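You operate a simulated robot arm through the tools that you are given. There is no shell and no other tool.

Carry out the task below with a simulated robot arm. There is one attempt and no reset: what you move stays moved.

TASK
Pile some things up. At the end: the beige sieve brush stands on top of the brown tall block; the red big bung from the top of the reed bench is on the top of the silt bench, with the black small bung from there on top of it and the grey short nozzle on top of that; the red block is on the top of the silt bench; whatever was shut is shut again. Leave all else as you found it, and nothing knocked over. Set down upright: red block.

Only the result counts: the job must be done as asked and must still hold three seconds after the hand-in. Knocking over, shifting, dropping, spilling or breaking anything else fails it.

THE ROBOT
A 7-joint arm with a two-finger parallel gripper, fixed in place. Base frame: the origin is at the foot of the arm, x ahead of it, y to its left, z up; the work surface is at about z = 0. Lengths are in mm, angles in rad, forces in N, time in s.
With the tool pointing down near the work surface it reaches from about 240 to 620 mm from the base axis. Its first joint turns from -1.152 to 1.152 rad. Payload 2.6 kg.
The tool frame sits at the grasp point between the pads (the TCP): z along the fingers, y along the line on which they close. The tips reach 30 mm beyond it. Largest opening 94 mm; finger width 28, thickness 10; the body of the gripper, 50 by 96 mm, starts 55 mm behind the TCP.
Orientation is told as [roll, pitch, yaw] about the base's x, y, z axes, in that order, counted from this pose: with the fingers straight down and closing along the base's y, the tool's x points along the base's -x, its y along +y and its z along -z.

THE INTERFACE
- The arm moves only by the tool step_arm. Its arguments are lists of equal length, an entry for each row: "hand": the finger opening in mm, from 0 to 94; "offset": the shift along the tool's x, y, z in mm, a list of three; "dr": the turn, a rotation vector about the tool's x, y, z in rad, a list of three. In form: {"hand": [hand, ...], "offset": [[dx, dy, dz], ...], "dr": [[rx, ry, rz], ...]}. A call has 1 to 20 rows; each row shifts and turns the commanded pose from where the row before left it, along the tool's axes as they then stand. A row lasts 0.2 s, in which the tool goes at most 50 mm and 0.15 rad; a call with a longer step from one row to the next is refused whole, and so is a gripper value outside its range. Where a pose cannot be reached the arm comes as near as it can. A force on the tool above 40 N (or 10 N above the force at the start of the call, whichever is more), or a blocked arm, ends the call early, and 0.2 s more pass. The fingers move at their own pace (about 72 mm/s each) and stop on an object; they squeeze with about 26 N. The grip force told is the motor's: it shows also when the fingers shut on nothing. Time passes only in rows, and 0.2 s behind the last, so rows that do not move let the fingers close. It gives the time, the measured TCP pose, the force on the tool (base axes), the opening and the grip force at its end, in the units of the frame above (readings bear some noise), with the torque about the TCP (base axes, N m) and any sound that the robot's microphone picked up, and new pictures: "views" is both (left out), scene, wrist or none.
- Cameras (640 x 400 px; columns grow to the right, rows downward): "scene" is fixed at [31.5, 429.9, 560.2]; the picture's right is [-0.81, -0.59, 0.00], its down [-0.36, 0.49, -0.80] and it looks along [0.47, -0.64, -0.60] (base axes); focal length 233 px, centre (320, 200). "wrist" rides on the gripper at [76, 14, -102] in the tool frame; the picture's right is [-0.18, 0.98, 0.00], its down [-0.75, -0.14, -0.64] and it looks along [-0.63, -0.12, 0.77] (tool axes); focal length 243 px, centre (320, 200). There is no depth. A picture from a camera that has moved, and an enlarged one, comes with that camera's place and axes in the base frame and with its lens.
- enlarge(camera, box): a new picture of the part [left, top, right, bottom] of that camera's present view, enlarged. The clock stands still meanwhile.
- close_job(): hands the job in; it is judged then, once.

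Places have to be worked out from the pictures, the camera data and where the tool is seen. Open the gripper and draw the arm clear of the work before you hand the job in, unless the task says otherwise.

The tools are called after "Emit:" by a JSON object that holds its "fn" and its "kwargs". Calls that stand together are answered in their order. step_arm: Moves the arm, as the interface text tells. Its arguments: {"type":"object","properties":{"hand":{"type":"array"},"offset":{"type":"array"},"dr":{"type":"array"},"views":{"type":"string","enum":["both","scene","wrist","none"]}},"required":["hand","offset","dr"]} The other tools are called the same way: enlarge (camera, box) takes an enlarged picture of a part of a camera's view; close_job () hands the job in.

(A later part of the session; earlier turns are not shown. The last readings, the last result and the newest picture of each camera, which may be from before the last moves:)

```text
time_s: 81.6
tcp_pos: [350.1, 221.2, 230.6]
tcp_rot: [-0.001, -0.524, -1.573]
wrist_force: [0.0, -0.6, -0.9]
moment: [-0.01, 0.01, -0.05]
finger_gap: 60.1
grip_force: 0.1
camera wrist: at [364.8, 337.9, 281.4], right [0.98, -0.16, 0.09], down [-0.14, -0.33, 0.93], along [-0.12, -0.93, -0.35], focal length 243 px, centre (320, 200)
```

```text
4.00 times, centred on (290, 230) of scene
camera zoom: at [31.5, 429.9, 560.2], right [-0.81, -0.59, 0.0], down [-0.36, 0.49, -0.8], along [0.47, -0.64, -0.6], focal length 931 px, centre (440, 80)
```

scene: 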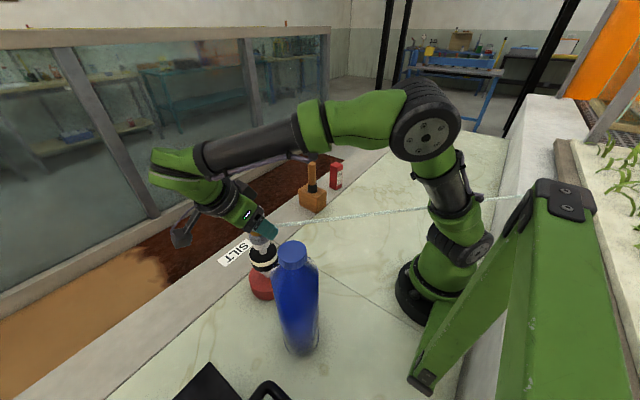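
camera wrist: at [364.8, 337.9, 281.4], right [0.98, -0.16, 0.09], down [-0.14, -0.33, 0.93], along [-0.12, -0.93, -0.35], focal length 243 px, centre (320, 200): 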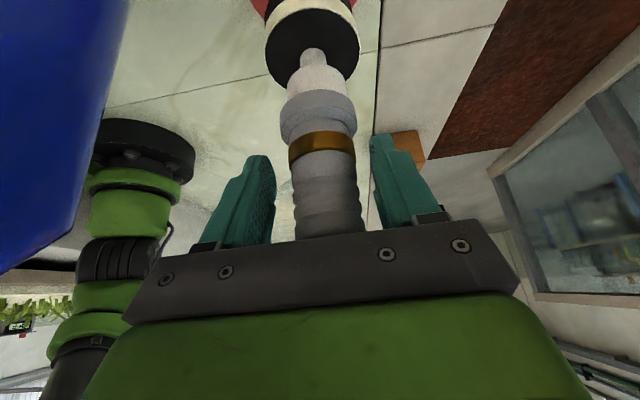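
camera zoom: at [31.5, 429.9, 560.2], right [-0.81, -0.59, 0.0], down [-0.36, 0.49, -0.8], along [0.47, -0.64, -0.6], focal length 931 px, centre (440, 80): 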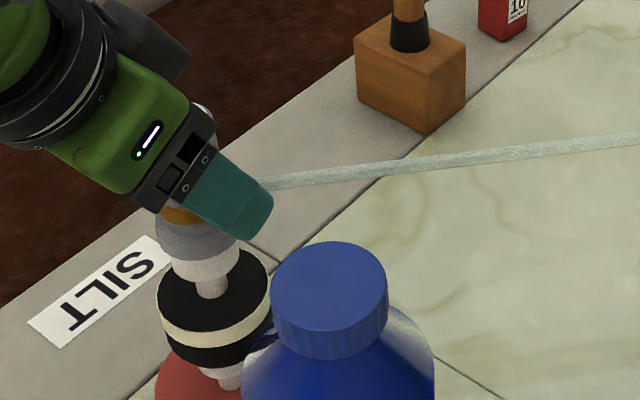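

The nozzle stands free between the fingers. I open wider and back out slowly along the tool axis.

Emit:
{"fn": "step_arm", "kwargs": {"hand": [75, 85, 90, 90, 90, 90, 90], "offset": [[0, 0, 0], [0, 0, 0], [0, 0, -15], [0, 0, -25], [0, 0, -35], [0, 0, -35], [0, 0, 0]], "dr": [[0, 0, 0], [0, 0, 0], [0, 0, 0], [0, 0, 0], [0, 0, 0], [0, 0, 0], [0, 0, 0]]}}

Emit:
{"fn": "enlarge", "kwargs": {"camera": "scene", "box": [200, 170, 360, 290]}}

```text
time_s: 83.2
tcp_pos: [349.4, 274.6, 324.1]
tcp_rot: [0.001, -0.523, -1.574]
wrist_force: [-1.4, 0.4, 1.2]
moment: [0.05, 0.01, -0.01]
finger_gap: 89.9
grip_force: 0.1
camera wrist: at [364.3, 392.0, 375.4], right [0.98, -0.16, 0.09], down [-0.14, -0.33, 0.93], along [-0.12, -0.93, -0.35], focal length 243 px, centre (320, 200)
```

scene: 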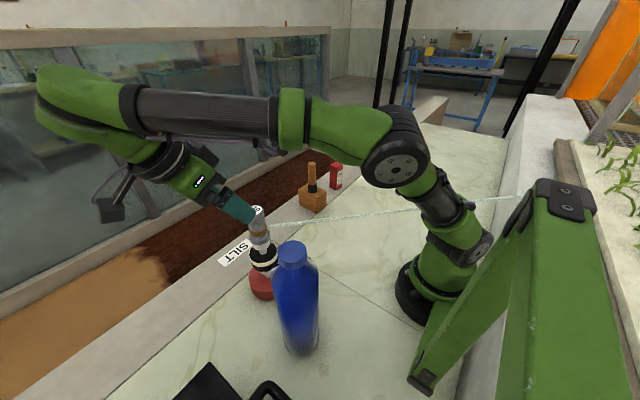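
wrist: 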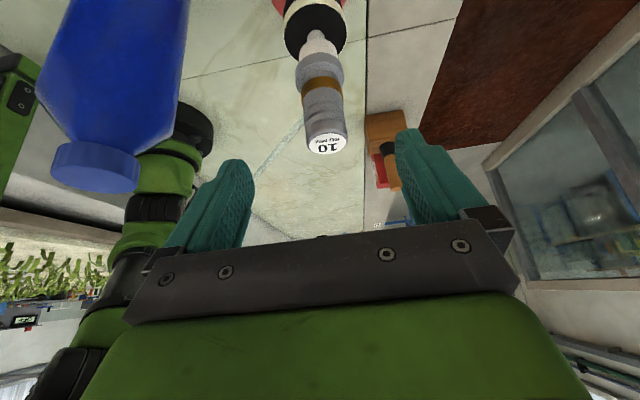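

```text
3.33 times, centred on (280, 230) of scene
camera zoom: at [31.5, 429.9, 560.2], right [-0.81, -0.59, 0.0], down [-0.36, 0.49, -0.8], along [0.47, -0.64, -0.6], focal length 776 px, centre (453, 100)
```

zoom: 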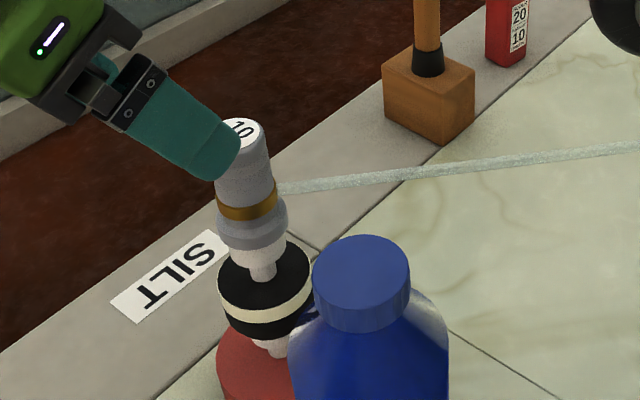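

The nozzle stands on the stack, with the strand still joined to it. Now the red block: I untilt the tool, rise higher and turn to yaw 0 in place before crossing over.

Emit:
{"fn": "step_arm", "kwargs": {"hand": [90, 90, 90, 90, 90, 90, 90, 90, 90, 90, 90, 90, 90, 90, 90, 90, 90, 90, 90], "offset": [[0, 0, -15], [0, 0, 0], [0, 0, 0], [0, 0, 0], [0, 0, 0], [0, 0, -30], [0, 0, -35], [0, 0, 0], [0, 0, 0], [0, 0, 0], [0, 0, 0], [0, 0, 0], [0, 0, 0], [0, 0, 0], [0, 0, 0], [0, 0, 0], [0, 0, 0], [0, 0, 0], [0, 0, 0]], "dr": [[0, 0, 0], [0, 0.1309, 0], [0, 0.1309, 0], [0, 0.1309, 0], [0, 0.1309, 0], [0, 0, 0], [0, 0, 0], [0, 0, -0.1432], [0, 0, -0.1432], [0, 0, -0.1432], [0, 0, -0.1432], [0, 0, -0.1432], [0, 0, -0.1432], [0, 0, -0.1432], [0, 0, -0.1432], [0, 0, -0.1432], [0, 0, -0.1432], [0, 0, -0.1432], [0, 0, 0]]}}

Emit:
{"fn": "enlarge", "kwargs": {"camera": "scene", "box": [200, 180, 360, 300]}}

```text
time_s: 87.2
tcp_pos: [350.2, 284.5, 405.1]
tcp_rot: [0.0, -0.001, 0.001]
wrist_force: [-0.2, -0.3, -0.8]
moment: [0.0, 0.0, -0.03]
finger_gap: 90.1
grip_force: 0.0
camera wrist: at [274.9, 297.1, 507.1], right [0.18, 0.98, 0.0], down [0.75, -0.14, 0.64], along [0.63, -0.12, -0.77], focal length 243 px, centre (320, 200)
```

scene: 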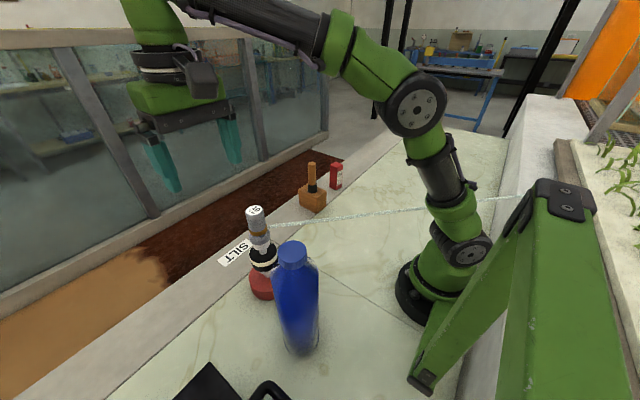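
wrist: 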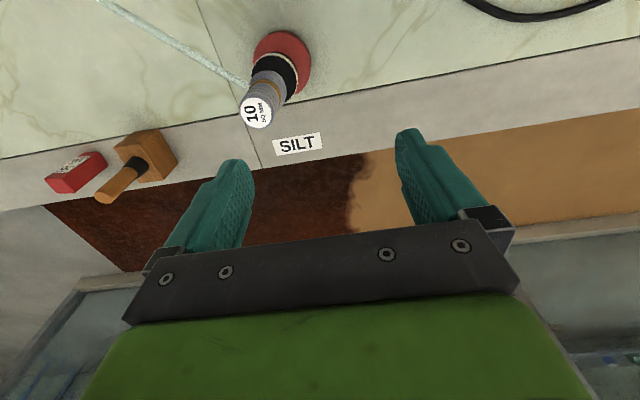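

```text
3.33 times, centred on (280, 240) of scene
camera zoom: at [31.5, 429.9, 560.2], right [-0.81, -0.59, 0.0], down [-0.36, 0.49, -0.8], along [0.47, -0.64, -0.6], focal length 776 px, centre (453, 67)
```

zoom: 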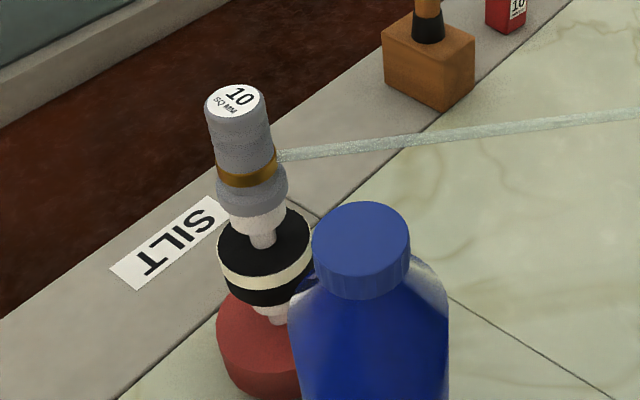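

The tower stands straight with the strand attached to the nozzle. I now cross at height to above the red block near (470,-275).

Emit:
{"fn": "step_arm", "kwargs": {"hand": [90, 90, 90, 90, 90, 90, 90, 90, 90, 90, 90, 90, 90, 90, 90, 90], "offset": [[-4, -21, 0], [-8.5, -42.7, 0], [-8.5, -42.7, 0], [-8.5, -42.7, 0], [-8.5, -42.7, 0], [-8.5, -42.7, 0], [-8.5, -42.7, 0], [-8.5, -42.7, 8], [-8.5, -42.7, 12], [-8.5, -42.7, 12], [-8.5, -42.7, 12], [-8.5, -42.7, 12], [-8.5, -42.7, 12], [-8.5, -42.7, 12], [-4.5, -21, 5], [0, 0, 0]], "dr": [[0, 0, 0], [0, 0, 0], [0, 0, 0], [0, 0, 0], [0, 0, 0], [0, 0, 0], [0, 0, 0], [0, 0, 0], [0, 0, 0], [0, 0, 0], [0, 0, 0], [0, 0, 0], [0, 0, 0], [0, 0, 0], [0, 0, 0], [0, 0, 0]]}}

Emit:
{"fn": "enlarge", "kwargs": {"camera": "wrist", "box": [240, 20, 400, 180]}}

Emit:
{"fn": "enlarge", "kwargs": {"camera": "scene", "box": [200, 140, 400, 300]}}

```text
time_s: 90.6
tcp_pos: [462.8, -288.8, 312.2]
tcp_rot: [0.001, -0.002, 0.001]
wrist_force: [0.9, -0.2, -0.1]
moment: [0.0, 0.0, 0.01]
finger_gap: 89.9
grip_force: 0.1
out of reach, approached as far as the arm can: row 14, 15
camera wrist: at [387.2, -276.4, 414.2], right [0.18, 0.98, 0.0], down [0.75, -0.14, 0.64], along [0.63, -0.12, -0.77], focal length 243 px, centre (320, 200)
```

scene: 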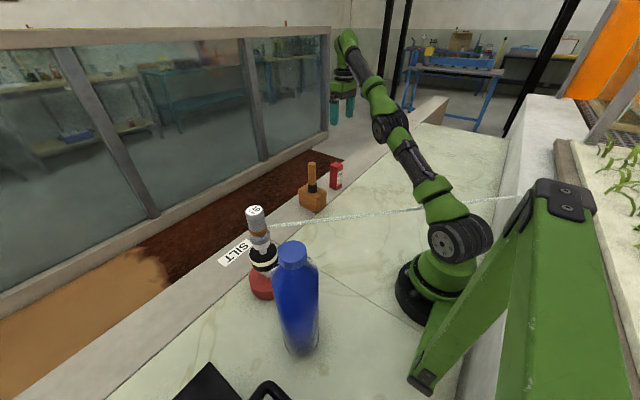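
wrist: 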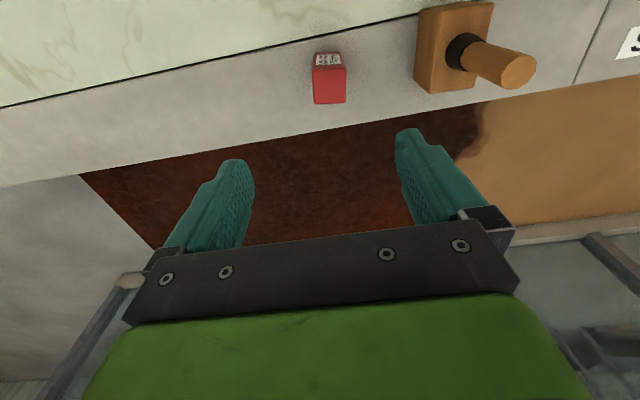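

```text
2.50 times, centred on (320, 100) of wrist
camera zoom: at [387.2, -276.4, 414.2], right [0.18, 0.98, 0.0], down [0.75, -0.14, 0.64], along [0.63, -0.12, -0.77], focal length 606 px, centre (320, 450)
```

zoom: 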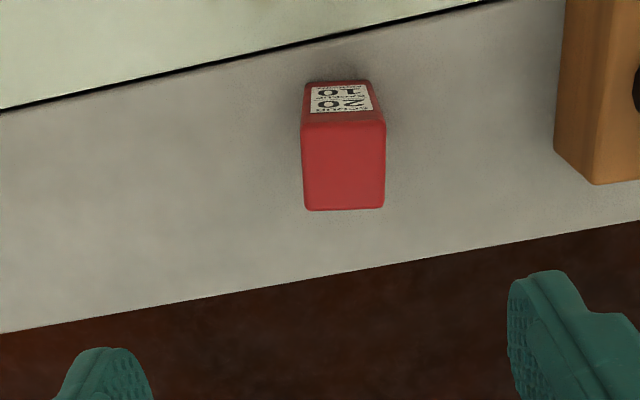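

```text
2.50 times, centred on (300, 220) of scene
camera zoom: at [31.6, 429.9, 560.2], right [-0.81, -0.59, 0.0], down [-0.36, 0.49, -0.8], along [0.47, -0.64, -0.6], focal length 582 px, centre (370, 150)
```

zoom: 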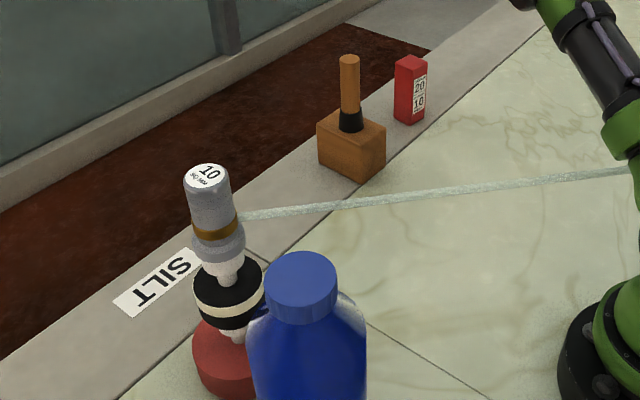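

Red block measured: 38×38×103 mm, centre ≈(471,-280), turned by about -0.16 rad. The last rows were at the edge of reach, so I come down and in a bit, turning to yaw -0.16 to match its faces, and re-measure.

Emit:
{"fn": "step_arm", "kwargs": {"hand": [90, 90, 90, 90, 90], "offset": [[0, 14, 25], [0, 14, 35], [0, 0, 30], [0, 0, 0], [0, 0, 0]], "dr": [[0, 0, 0.08], [0, 0, 0.08], [0, 0, 0], [0, 0, 0], [0, 0, 0]]}}

Emit:
{"fn": "enlarge", "kwargs": {"camera": "wrist", "box": [240, 20, 400, 180]}}

```text
time_s: 91.8
tcp_pos: [503.7, -284.5, 241.7]
tcp_rot: [0.002, 0.0, -0.161]
wrist_force: [0.8, -0.2, -0.2]
moment: [-0.03, 0.02, 0.03]
finger_gap: 89.6
grip_force: 0.2
out of reach, approached as far as the arm can: row 1, 2, 3
camera wrist: at [431.4, -258.0, 344.1], right [0.34, 0.94, 0.0], down [0.72, -0.26, 0.64], along [0.6, -0.22, -0.77], focal length 243 px, centre (320, 200)
```

scene: 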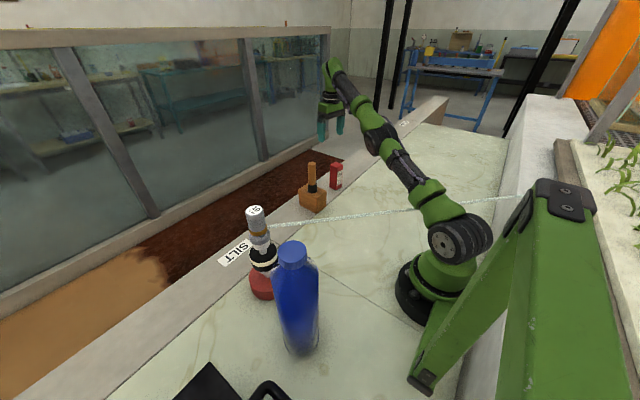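
wrist: 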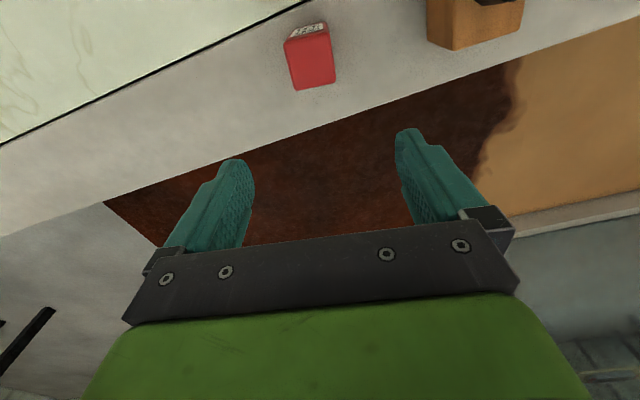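

```text
2.50 times, centred on (320, 100) of wrist
camera zoom: at [431.4, -258.0, 344.1], right [0.34, 0.94, 0.0], down [0.72, -0.26, 0.64], along [0.6, -0.22, -0.77], focal length 606 px, centre (320, 450)
```

zoom: 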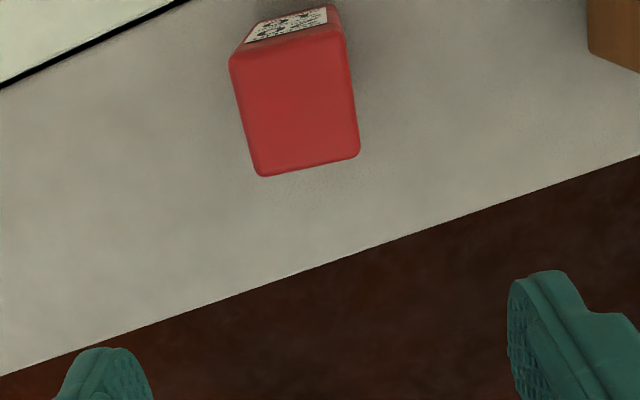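

At this yaw the block's faces are aligned with the fingers; its centre is at ≈(470,-280), i.e. 34 mm towards tool +x. I move over it and re-read the pose.

Emit:
{"fn": "step_arm", "kwargs": {"hand": [90, 90, 90, 90], "offset": [[17, -0.5, 0], [17, -0.5, 0], [0, 0, 0], [0, 0, 0]], "dr": [[0, 0, 0], [0, 0, 0], [0, 0, 0], [0, 0, 0]]}}

Emit:
{"fn": "enlarge", "kwargs": {"camera": "wrist", "box": [240, 20, 400, 180]}}

```text
time_s: 92.8
tcp_pos: [493.2, -295.9, 252.2]
tcp_rot: [0.001, 0.004, -0.161]
wrist_force: [0.6, 0.2, 0.1]
moment: [0.01, 0.0, 0.0]
finger_gap: 90.0
grip_force: 0.1
out of reach, approached as far as the arm can: row 1, 2
camera wrist: at [420.0, -269.7, 353.8], right [0.34, 0.94, 0.0], down [0.72, -0.26, 0.64], along [0.6, -0.22, -0.77], focal length 243 px, centre (320, 200)
```

scene: 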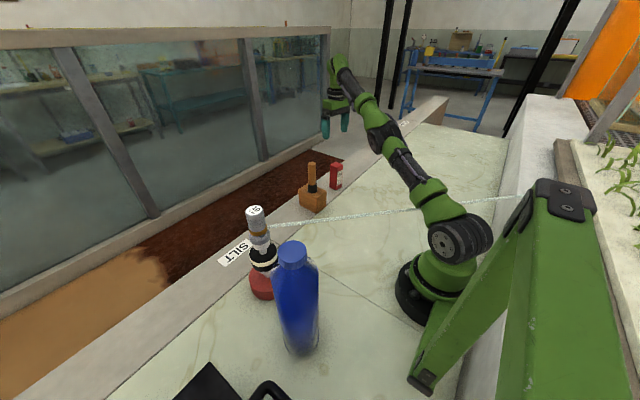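
wrist: 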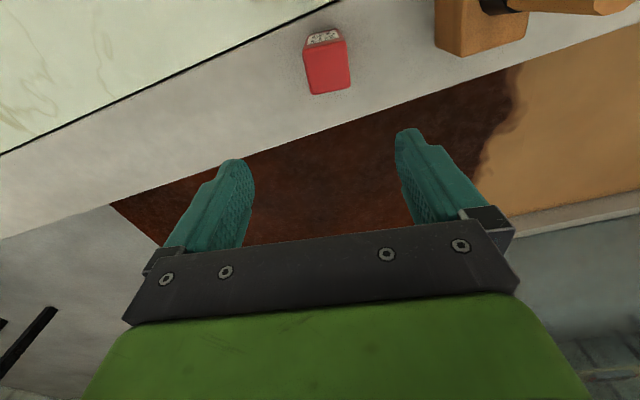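

```text
2.50 times, centred on (320, 100) of wrist
camera zoom: at [420.0, -269.7, 353.8], right [0.34, 0.94, 0.0], down [0.72, -0.26, 0.64], along [0.6, -0.22, -0.77], focal length 606 px, centre (320, 450)
```

zoom: 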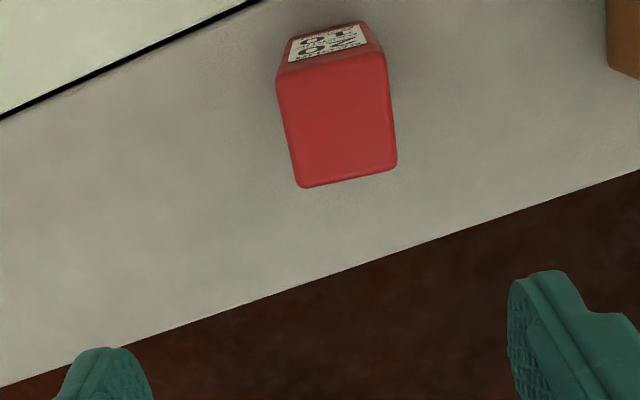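

The arm is stretched straight and stuck at its limit rather than following inward. A downward move should flex the elbow out of that, so I lower the command 40 mm (still well above the block) and check.

Emit:
{"fn": "step_arm", "kwargs": {"hand": [90, 90, 90, 90], "offset": [[0, 0, 20], [0, 0, 20], [0, 0, 0], [0, 0, 0]], "dr": [[0, 0, 0], [0, 0, 0], [0, 0, 0], [0, 0, 0]]}}

```text
time_s: 93.8
tcp_pos: [504.2, -301.1, 218.0]
tcp_rot: [0.002, -0.001, -0.158]
wrist_force: [0.2, -0.5, 0.1]
moment: [-0.01, 0.02, 0.0]
finger_gap: 90.2
grip_force: 0.1
out of reach, approached as far as the arm can: row 1, 2
camera wrist: at [431.6, -275.2, 320.1], right [0.34, 0.94, 0.0], down [0.72, -0.26, 0.64], along [0.6, -0.22, -0.77], focal length 243 px, centre (320, 200)
```

scene: 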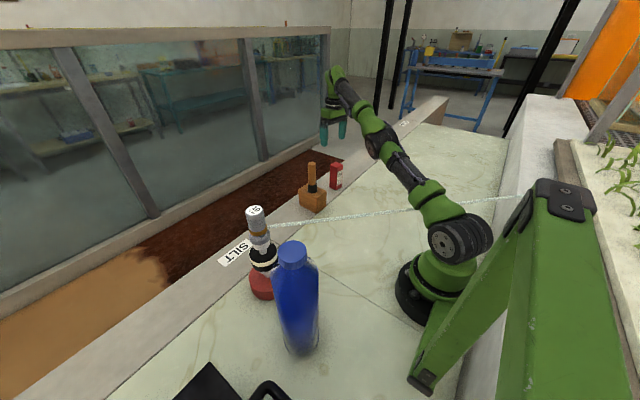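
wrist: 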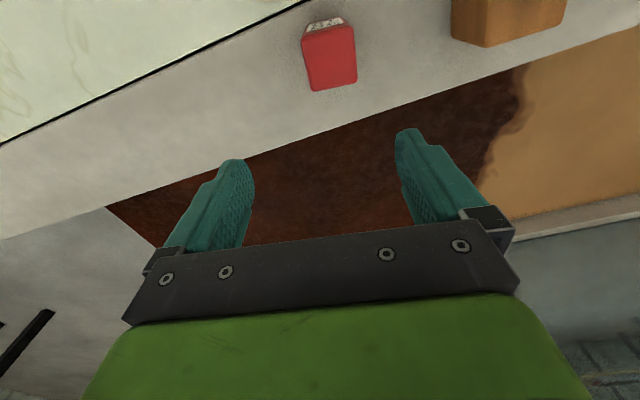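

Still stretched. I command a larger inward pull (180 mm towards the base, over clear bench at safe height) so the elbow flexes.

Emit:
{"fn": "step_arm", "kwargs": {"hand": [90, 90, 90, 90, 90, 90], "offset": [[41.9, 16.5, 0], [41.9, 16.5, 0], [41.9, 16.5, 0], [41.9, 16.5, 0], [0, 0, 0], [0, 0, 0]], "dr": [[0, 0, 0], [0, 0, 0], [0, 0, 0], [0, 0, 0], [0, 0, 0], [0, 0, 0]]}}

```text
time_s: 95.2
tcp_pos: [489.0, -291.6, 261.3]
tcp_rot: [-0.001, 0.002, -0.159]
wrist_force: [1.0, 0.9, 0.6]
moment: [-0.04, 0.02, -0.01]
finger_gap: 90.2
grip_force: 0.1
out of reach, approached as far as the arm can: row 1, 2, 3, 4
camera wrist: at [416.6, -267.1, 364.3], right [0.34, 0.94, 0.0], down [0.72, -0.26, 0.64], along [0.6, -0.22, -0.77], focal length 243 px, centre (320, 200)
```

scene: 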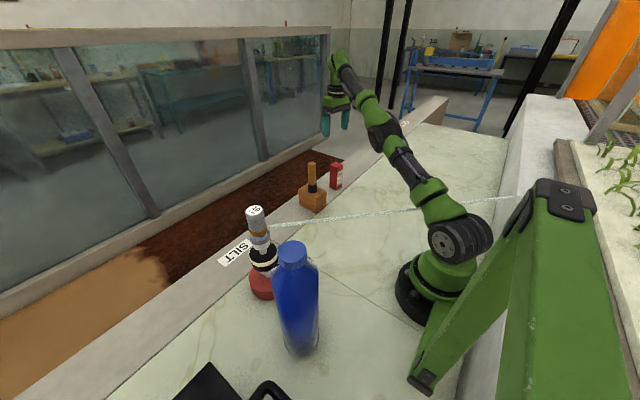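
wrist: 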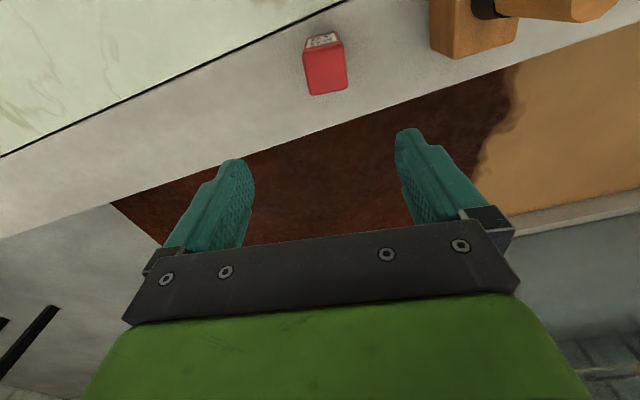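

The elbow seems to be locked just past straight. I push the command outwards to full stretch, then bring it in and down together so the elbow folds the right way; the target is the free air above the red block (z≈200).

Emit:
{"fn": "step_arm", "kwargs": {"hand": [90, 90, 90, 90, 90, 90, 90, 90, 90, 90, 90, 90], "offset": [[-40, -15.8, -10], [-40, -15.8, -10], [-40, -15.8, -10], [-40, -15.8, -10], [-40, -15.8, -10], [-40, -15.8, -10], [-40, -15.8, -10], [27.9, 11, 20], [27.9, 11, 20], [27.9, 11, 20], [0, 0, 0], [0, 0, 0]], "dr": [[0, 0, 0], [0, 0, 0], [0, 0, 0], [0, 0, 0], [0, 0, 0], [0, 0, 0], [0, 0, 0], [0, 0, 0], [0, 0, 0], [0, 0, 0], [0, 0, 0], [0, 0, 0]]}}

```text
time_s: 97.8
tcp_pos: [502.0, -292.5, 233.7]
tcp_rot: [0.002, -0.001, -0.159]
wrist_force: [0.3, -0.6, -0.6]
moment: [-0.02, -0.04, 0.03]
finger_gap: 90.0
grip_force: 0.1
out of reach, approached as far as the arm can: row 1, 2, 3, 4, 5, 6, 7, 8, 9, 10
camera wrist: at [429.0, -267.5, 337.2], right [0.34, 0.94, 0.0], down [0.72, -0.26, 0.64], along [0.6, -0.22, -0.77], focal length 243 px, centre (320, 200)
```

scene: 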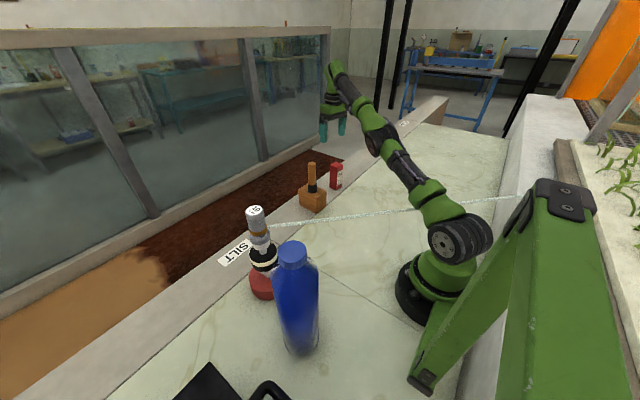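
wrist: 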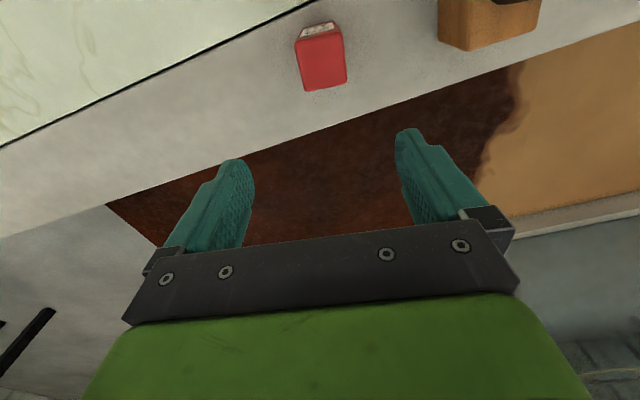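

No luck near the block. I swing the command to the empty stretch of bench around direction -52°, where nothing stands, and there bring it down and inwards to get the elbow to fold.

Emit:
{"fn": "step_arm", "kwargs": {"hand": [90, 90, 90, 90, 90, 90, 90, 90, 90, 90, 90], "offset": [[14.2, -41.2, -6], [14.2, -41.2, -6], [14.2, -41.2, -6], [14.2, -41.2, -6], [14.2, -41.2, -6], [14.7, 13.6, 30], [14.7, 13.6, 30], [14.7, 13.6, 30], [14.7, 13.6, 30], [0, 0, 0], [0, 0, 0]], "dr": [[0, 0, 0], [0, 0, 0], [0, 0, 0], [0, 0, 0], [0, 0, 0], [0, 0, 0], [0, 0, 0], [0, 0, 0], [0, 0, 0], [0, 0, 0], [0, 0, 0]]}}

```text
time_s: 100.2
tcp_pos: [379.5, -330.6, 120.6]
tcp_rot: [0.0, 0.0, -0.16]
wrist_force: [-0.1, -0.5, -0.5]
moment: [0.01, 0.01, -0.02]
finger_gap: 90.0
grip_force: 0.1
out of reach, approached as far as the arm can: row 2, 3, 4, 5
camera wrist: at [306.7, -305.4, 223.1], right [0.34, 0.94, 0.0], down [0.72, -0.26, 0.64], along [0.6, -0.22, -0.77], focal length 243 px, centre (320, 200)
```

scene: 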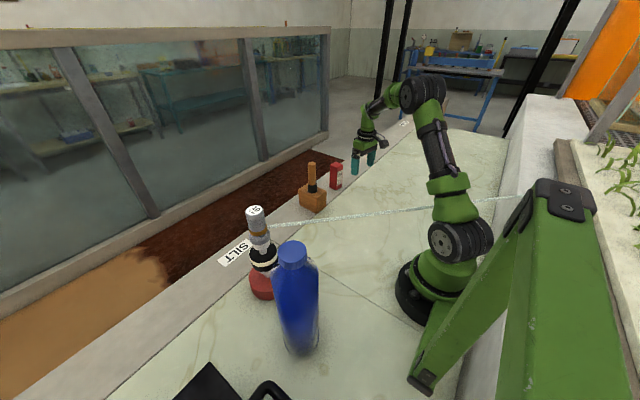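
wrist: 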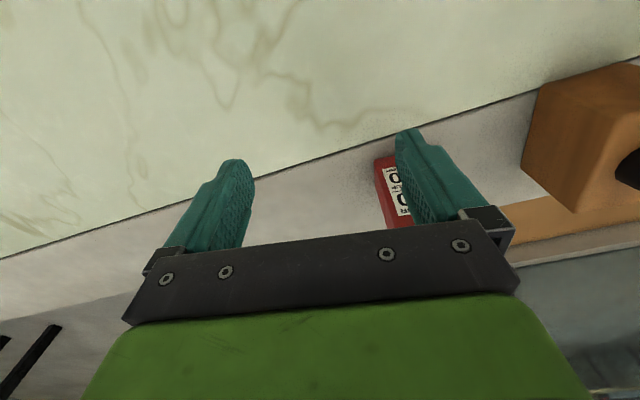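

The elbow has folded properly again; TCP is at (379.5,-330.6,120.6). I rise a bit and move over the red block at moderate height.

Emit:
{"fn": "step_arm", "kwargs": {"hand": [90, 90, 90, 90, 90, 90, 90], "offset": [[0, 0, -30], [0, 0, -25], [-27.1, 21.5, 0], [-27.1, 21.5, 0], [-27.0, 21.5, 0], [0, 0, 0], [0, 0, 0]], "dr": [[0, 0, 0], [0, 0, 0], [0, 0, 0], [0, 0, 0], [0, 0, 0], [0, 0, 0], [0, 0, 0]]}}

Emit:
{"fn": "enlarge", "kwargs": {"camera": "wrist", "box": [240, 20, 400, 180]}}

Emit:
{"fn": "enlarge", "kwargs": {"camera": "scene", "box": [200, 140, 400, 300]}}

```text
time_s: 101.8
tcp_pos: [470.6, -280.5, 173.7]
tcp_rot: [-0.001, -0.001, -0.159]
wrist_force: [0.5, -0.6, -0.5]
moment: [0.0, 0.0, -0.04]
finger_gap: 90.0
grip_force: 0.0
camera wrist: at [398.4, -254.5, 276.6], right [0.34, 0.94, 0.0], down [0.72, -0.26, 0.64], along [0.6, -0.22, -0.77], focal length 243 px, centre (320, 200)
```

scene: 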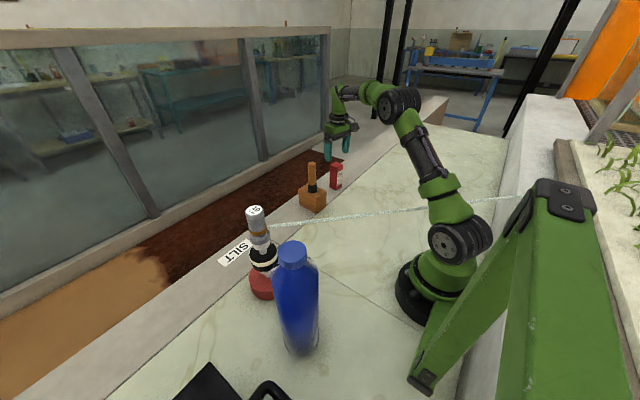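
wrist: 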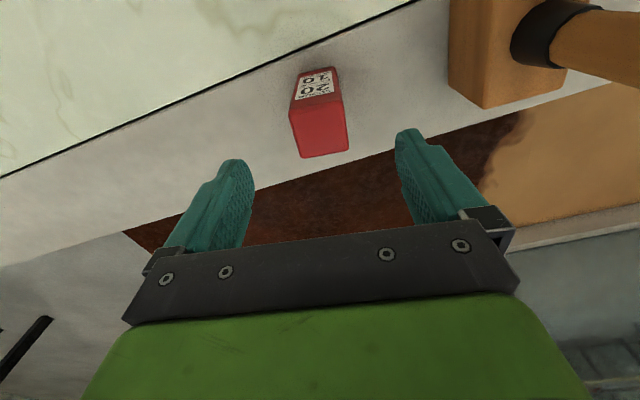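

```text
2.50 times, centred on (320, 100) of wrist
camera zoom: at [398.4, -254.5, 276.6], right [0.34, 0.94, 0.0], down [0.72, -0.26, 0.64], along [0.6, -0.22, -0.77], focal length 606 px, centre (320, 450)
```

zoom: 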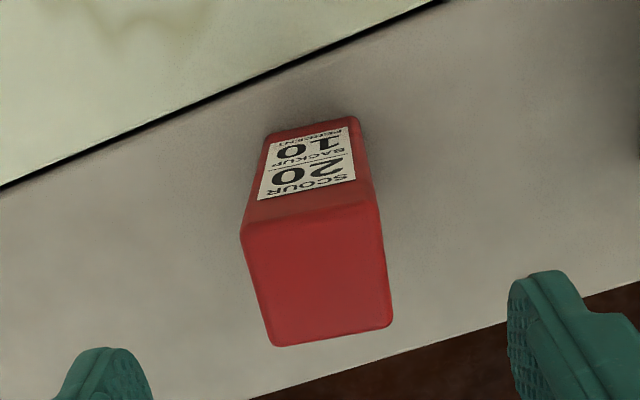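

```text
2.50 times, centred on (300, 220) of scene
camera zoom: at [31.5, 429.9, 560.2], right [-0.81, -0.59, 0.0], down [-0.36, 0.49, -0.8], along [0.47, -0.64, -0.6], focal length 582 px, centre (370, 150)
```

zoom: 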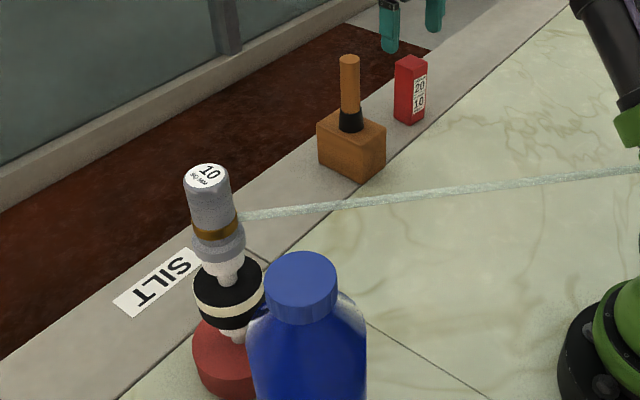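

The block is centred under the tool and its faces are parallel to the fingers. I descend to z≈65 and close on it.

Emit:
{"fn": "step_arm", "kwargs": {"hand": [90, 90, 90, 90, 90, 70, 50, 35, 25, 25, 25], "offset": [[0, 0, 30], [0, 0, 35], [0, 0, 28], [0, 0, 15], [0, 0, 0], [0, 0, 0], [0, 0, 0], [0, 0, 0], [0, 0, 0], [0, 0, 0], [0, 0, 0]], "dr": [[0, 0, 0], [0, 0, 0], [0, 0, 0], [0, 0, 0], [0, 0, 0], [0, 0, 0], [0, 0, 0], [0, 0, 0], [0, 0, 0], [0, 0, 0], [0, 0, 0]]}}

```text
time_s: 104.2
tcp_pos: [470.6, -282.7, 63.8]
tcp_rot: [0.001, 0.001, -0.16]
wrist_force: [0.3, -0.3, -0.6]
moment: [-0.03, 0.02, -0.03]
finger_gap: 44.1
grip_force: 25.8
camera wrist: at [396.8, -256.6, 167.3], right [0.34, 0.94, 0.0], down [0.72, -0.26, 0.64], along [0.6, -0.22, -0.77], focal length 243 px, centre (320, 200)
```

scene: 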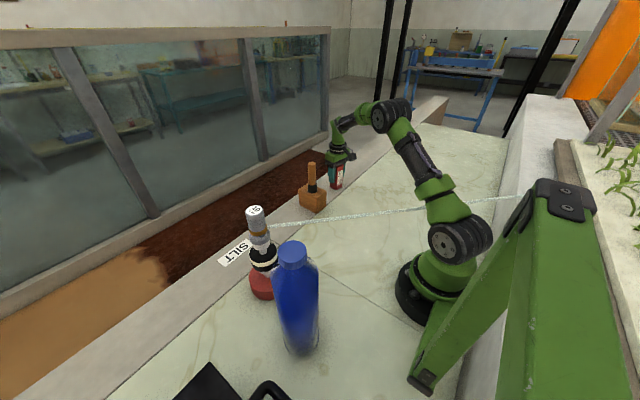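
wrist: 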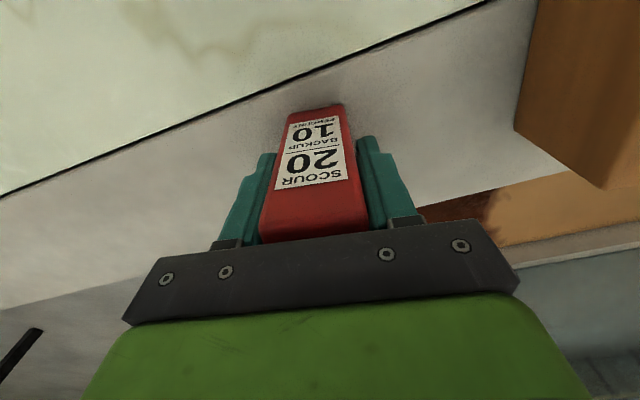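

Gripped at 44 mm, a bit more than the width I saw; I zoom in to see if the block sits flush in the fingers.

Emit:
{"fn": "enlarge", "kwargs": {"camera": "wrist", "box": [200, 80, 440, 250]}}

Emit:
{"fn": "enlarge", "kwargs": {"camera": "scene", "box": [300, 130, 380, 220]}}

```text
2.35 times, centred on (320, 165) of wrist
camera zoom: at [396.8, -256.6, 167.3], right [0.34, 0.94, 0.0], down [0.72, -0.26, 0.64], along [0.6, -0.22, -0.77], focal length 571 px, centre (320, 282)
```

zoom: 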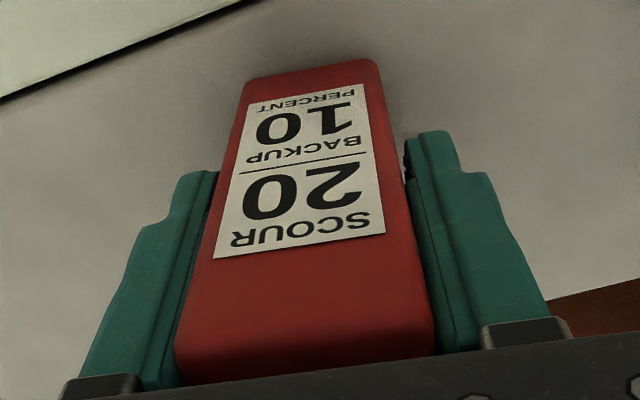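

```text
4.44 times, centred on (340, 175) of scene
camera zoom: at [31.6, 429.9, 560.2], right [-0.81, -0.59, 0.0], down [-0.36, 0.49, -0.8], along [0.47, -0.64, -0.6], focal length 1034 px, centre (231, 311)
```

zoom: 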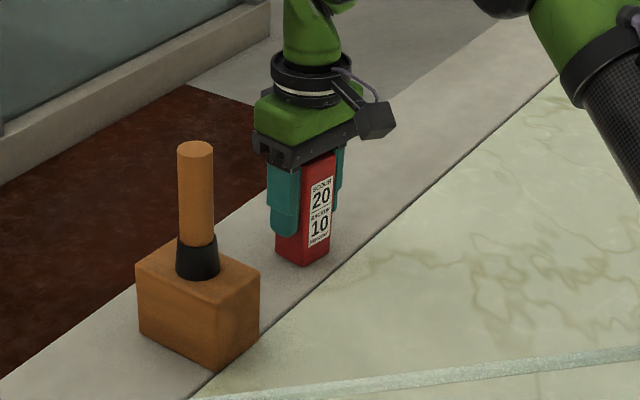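

It sits flush between the pads. I lift it, draw inwards over the empty bench while rising to z≈260, and turn to yaw 0.8 there (so the camera will point away from the tower when placing).

Emit:
{"fn": "step_arm", "kwargs": {"hand": [25, 25, 25, 25, 25, 25, 25, 25, 25, 25, 25, 25, 25, 25], "offset": [[0, 0, -15], [0, 0, -40], [0, 0, -30], [29.7, -4.1, -36], [29.7, -4.1, -36], [29.7, -4.1, -36], [0, 0, 0], [0, 0, 0], [0, 0, 0], [0, 0, 0], [0, 0, 0], [0, 0, 0], [0, 0, 0], [0, 0, 0]], "dr": [[0, 0, 0], [0, 0, 0], [0, 0, 0], [0, 0, 0], [0, 0, 0], [0, 0, 0], [0, 0, -0.137], [0, 0, -0.137], [0, 0, -0.137], [0, 0, -0.137], [0, 0, -0.137], [0, 0, -0.137], [0, 0, -0.137], [0, 0, 0]]}}

```text
time_s: 107.2
tcp_pos: [379.4, -279.9, 257.4]
tcp_rot: [0.001, -0.001, 0.801]
wrist_force: [-0.1, -0.6, -2.8]
moment: [0.02, 0.0, 0.01]
finger_gap: 44.2
grip_force: 25.9
camera wrist: at [316.6, -325.6, 361.3], right [-0.58, 0.82, 0.0], down [0.63, 0.44, 0.64], along [0.52, 0.37, -0.77], focal length 243 px, centre (320, 200)
```

scene: 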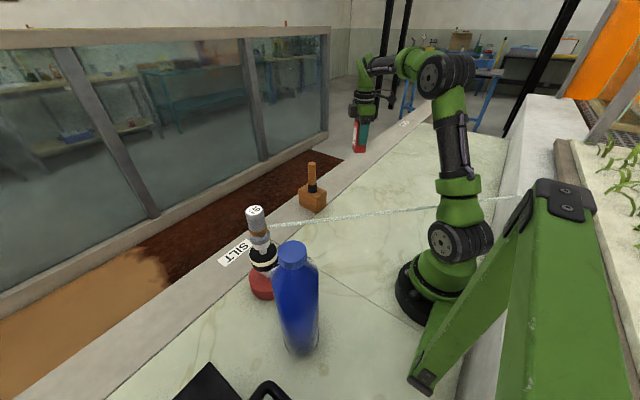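
wrist: 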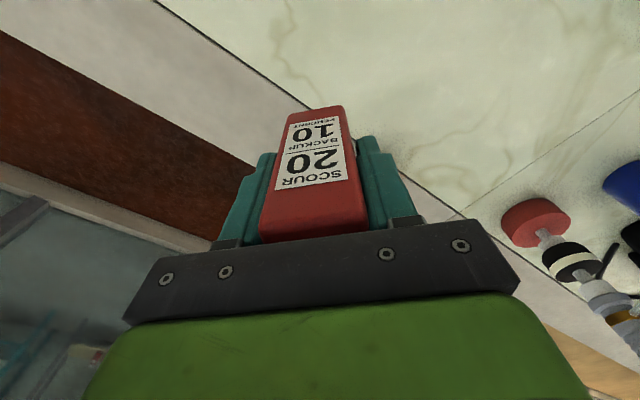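

All fine, block held upright. I carry it along x≈380 (clear of the brush and the strand) to the silt side, then out to (475,148).

Emit:
{"fn": "step_arm", "kwargs": {"hand": [25, 25, 25, 25, 25, 25, 25, 25, 25, 25, 25, 25, 25, 25], "offset": [[-15.3, 14.7, 0], [-30.3, 29.4, 0], [-30.3, 29.4, 0], [-30.3, 29.4, 0], [-30.3, 29.4, 0], [-30.3, 29.4, 0], [-30.3, 29.4, 0], [-30.3, 29.4, 0], [-30.3, 29.4, 0], [-15.3, 14.7, 0], [-33.5, -11.6, 0], [-33.5, -11.6, 0], [-33.5, -11.6, 0], [0, 0, 0]], "dr": [[0, 0, 0], [0, 0, 0], [0, 0, 0], [0, 0, 0], [0, 0, 0], [0, 0, 0], [0, 0, 0], [0, 0, 0], [0, 0, 0], [0, 0, 0], [0, 0, 0], [0, 0, 0], [0, 0, 0], [0, 0, 0]]}}

Emit:
{"fn": "enlarge", "kwargs": {"camera": "scene", "box": [180, 140, 380, 300]}}

```text
time_s: 110.2
tcp_pos: [475.8, 147.2, 259.9]
tcp_rot: [0.0, -0.001, 0.8]
wrist_force: [-0.4, -0.4, -1.3]
moment: [-0.01, 0.01, 0.01]
finger_gap: 44.1
grip_force: 25.6
camera wrist: at [412.0, 101.5, 361.3], right [-0.58, 0.82, 0.0], down [0.63, 0.44, 0.64], along [0.52, 0.37, -0.77], focal length 243 px, centre (320, 200)
```

scene: 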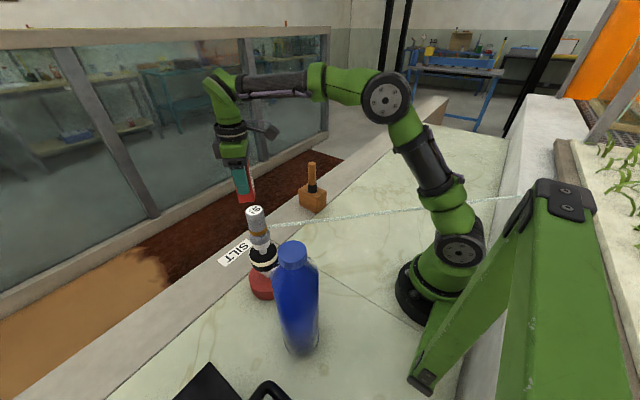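
wrist: 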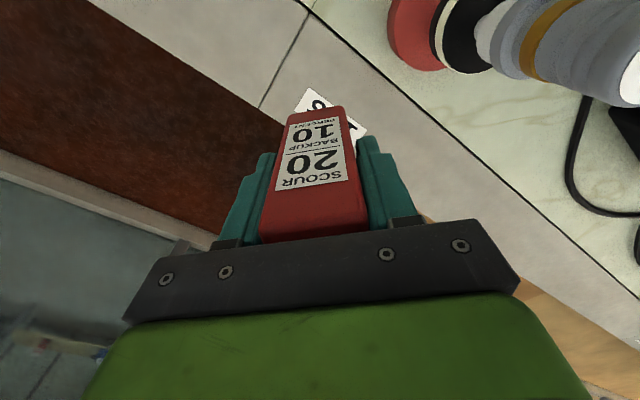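

```text
2.50 times, centred on (280, 220) of scene
camera zoom: at [31.6, 429.9, 560.2], right [-0.81, -0.59, 0.0], down [-0.36, 0.49, -0.8], along [0.47, -0.64, -0.6], focal length 582 px, centre (420, 150)
```

zoom: 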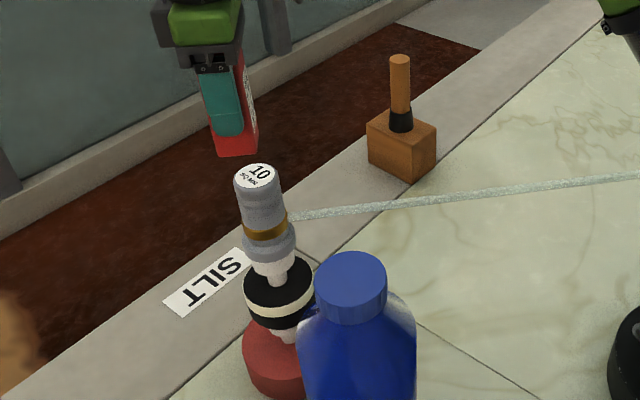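

Over the target spot: silt side of the seam (y≈100), 139 mm away from the tower. I lower the block to about 10 mm above the surface.

Emit:
{"fn": "step_arm", "kwargs": {"hand": [25, 25, 25, 25, 25, 25, 25], "offset": [[0, 0, 35], [0, 0, 40], [0, 0, 40], [0, 0, 40], [0, 0, 20], [0, 0, 8], [0, 0, 0]], "dr": [[0, 0, 0], [0, 0, 0], [0, 0, 0], [0, 0, 0], [0, 0, 0], [0, 0, 0], [0, 0, 0]]}}

Emit:
{"fn": "enlarge", "kwargs": {"camera": "scene", "box": [180, 160, 340, 300]}}

```text
time_s: 111.8
tcp_pos: [477.6, 148.5, 76.3]
tcp_rot: [0.0, 0.0, 0.8]
wrist_force: [-0.3, 0.3, -1.3]
moment: [0.04, -0.02, 0.04]
finger_gap: 43.9
grip_force: 25.8
camera wrist: at [414.0, 103.3, 179.5], right [-0.58, 0.82, 0.0], down [0.63, 0.44, 0.64], along [0.53, 0.37, -0.77], focal length 243 px, centre (320, 200)
```

scene: 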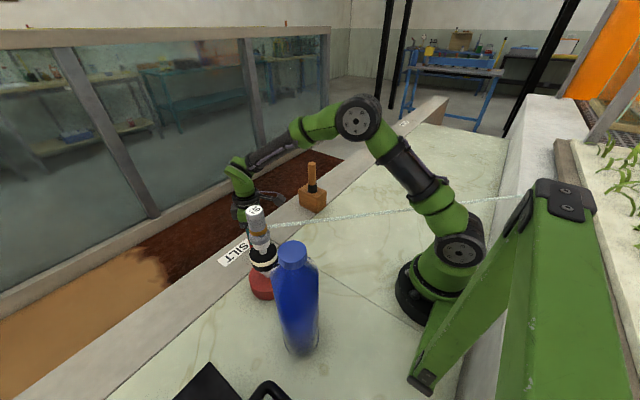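
wrist: 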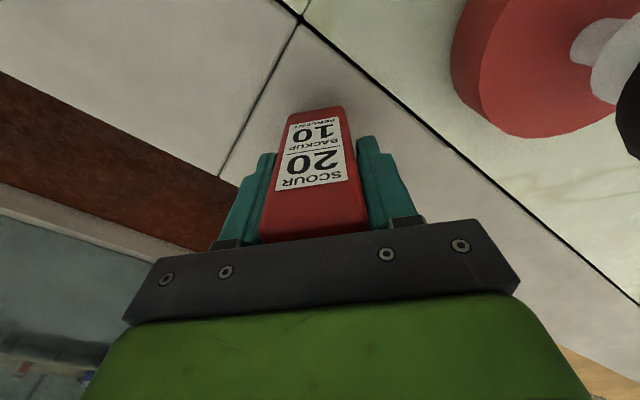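

```text
2.86 times, centred on (260, 230) of scene
camera zoom: at [31.6, 429.9, 560.2], right [-0.81, -0.59, 0.0], down [-0.36, 0.49, -0.8], along [0.47, -0.64, -0.6], focal length 665 px, centre (491, 114)
```

zoom: 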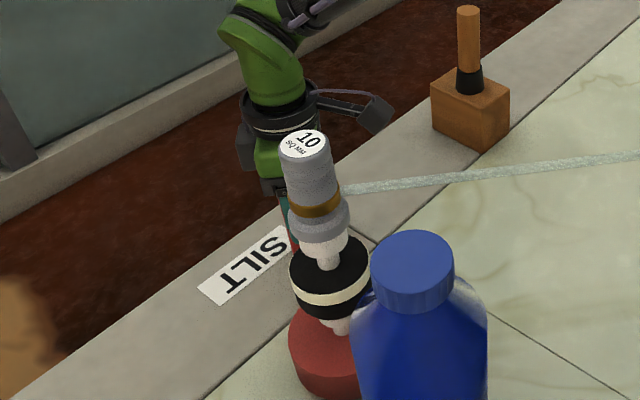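

Emit:
{"fn": "step_arm", "kwargs": {"hand": [25, 25, 25], "offset": [[0, 0, 5], [0, 0, 3.5], [0, 0, 0]], "dr": [[0, 0, 0], [0, 0, 0], [0, 0, 0]], "views": "none"}}

```text
time_s: 112.6
tcp_pos: [476.2, 148.7, 66.9]
tcp_rot: [0.0, 0.001, 0.8]
wrist_force: [-0.3, 0.6, -2.4]
moment: [0.03, 0.0, -0.01]
finger_gap: 44.1
grip_force: 25.8
```

Still hanging (-2.4 N). I go on in 1 mm steps.

Emit:
{"fn": "step_arm", "kwargs": {"hand": [25, 25, 25], "offset": [[0, 0, 1], [0, 0, 1], [0, 0, 0]], "dr": [[0, 0, 0], [0, 0, 0], [0, 0, 0]], "views": "none"}}

```text
time_s: 113.4
tcp_pos: [476.4, 148.3, 66.0]
tcp_rot: [0.0, 0.0, 0.802]
wrist_force: [0.8, -0.1, -2.0]
moment: [0.01, 0.02, 0.0]
finger_gap: 44.1
grip_force: 26.0
```

Emit:
{"fn": "step_arm", "kwargs": {"hand": [25, 25, 25], "offset": [[0, 0, 1], [0, 0, 0.7], [0, 0, 0]], "dr": [[0, 0, 0], [0, 0, 0], [0, 0, 0]], "views": "none"}}

```text
time_s: 114.2
tcp_pos: [475.1, 149.7, 65.0]
tcp_rot: [0.0, -0.001, 0.8]
wrist_force: [-2.5, -2.4, 7.8]
moment: [-0.14, 0.28, -0.01]
finger_gap: 44.0
grip_force: 26.1
```

Contact (8 N). I ease up half a millimetre, open the fingers and rise straight up.

Emit:
{"fn": "step_arm", "kwargs": {"hand": [25, 46, 50, 58, 66, 66, 66, 66, 66, 66, 66, 66], "offset": [[0, 0, -0.6], [0, 0, 0], [0, 0, 0], [0, 0, 0], [0, 0, 0], [0, 0, -10], [0, 0, -30], [0, 0, -40], [0, 0, -40], [0, 0, -40], [0, 0, -30], [0, 0, 0]], "dr": [[0, 0, 0], [0, 0, 0], [0, 0, 0], [0, 0, 0], [0, 0, 0], [0, 0, 0], [0, 0, 0], [0, 0, 0], [0, 0, 0], [0, 0, 0], [0, 0, 0], [0, 0, 0]]}}

Emit:
{"fn": "enlarge", "kwargs": {"camera": "scene", "box": [180, 140, 380, 300]}}

Emit:
{"fn": "enlarge", "kwargs": {"camera": "wrist", "box": [200, 0, 640, 240]}}

```text
time_s: 116.8
tcp_pos: [474.9, 149.1, 253.2]
tcp_rot: [-0.001, 0.0, 0.799]
wrist_force: [-0.2, -0.1, 0.5]
moment: [0.01, 0.0, 0.01]
finger_gap: 65.9
grip_force: 0.2
camera wrist: at [411.2, 103.8, 356.0], right [-0.58, 0.82, 0.0], down [0.63, 0.44, 0.64], along [0.53, 0.37, -0.77], focal length 243 px, centre (320, 200)
```

scene: 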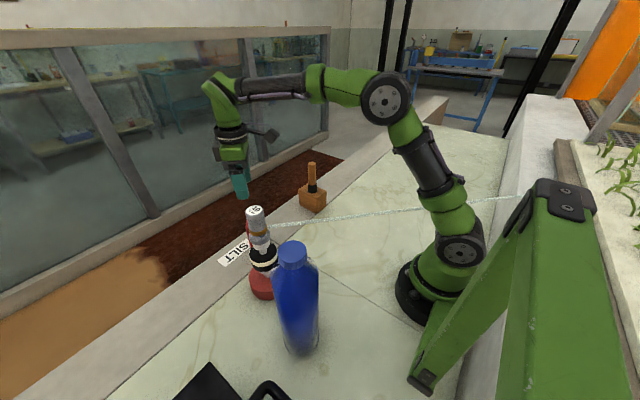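
wrist: 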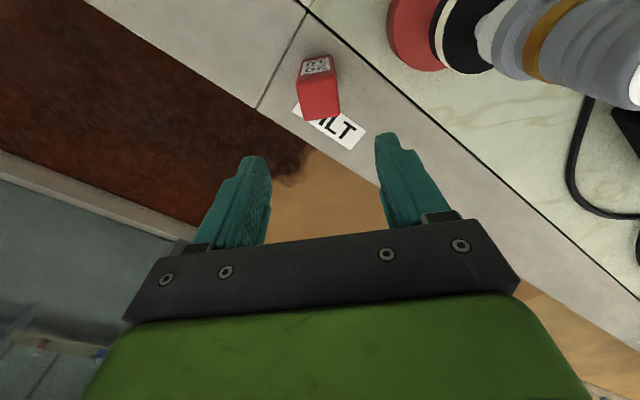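

```text
2.50 times, centred on (280, 220) of scene
camera zoom: at [31.5, 429.9, 560.2], right [-0.81, -0.59, 0.0], down [-0.36, 0.49, -0.8], along [0.47, -0.64, -0.6], focal length 582 px, centre (420, 150)
```

zoom: 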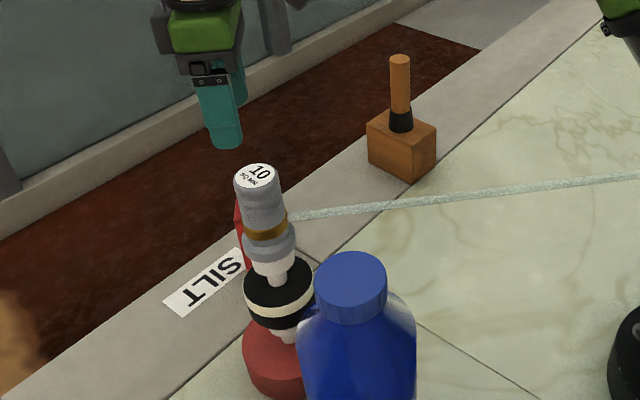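

```text
1.45 times, centred on (420, 120) of wrist
camera zoom: at [411.2, 103.8, 356.0], right [-0.58, 0.82, 0.0], down [0.63, 0.44, 0.64], along [0.53, 0.37, -0.77], focal length 353 px, centre (174, 316)
```

zoom: 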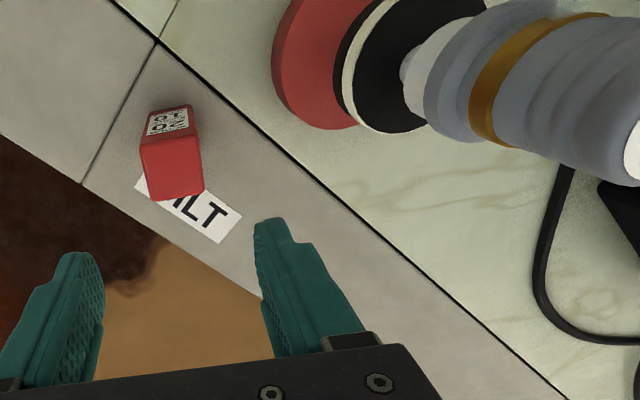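

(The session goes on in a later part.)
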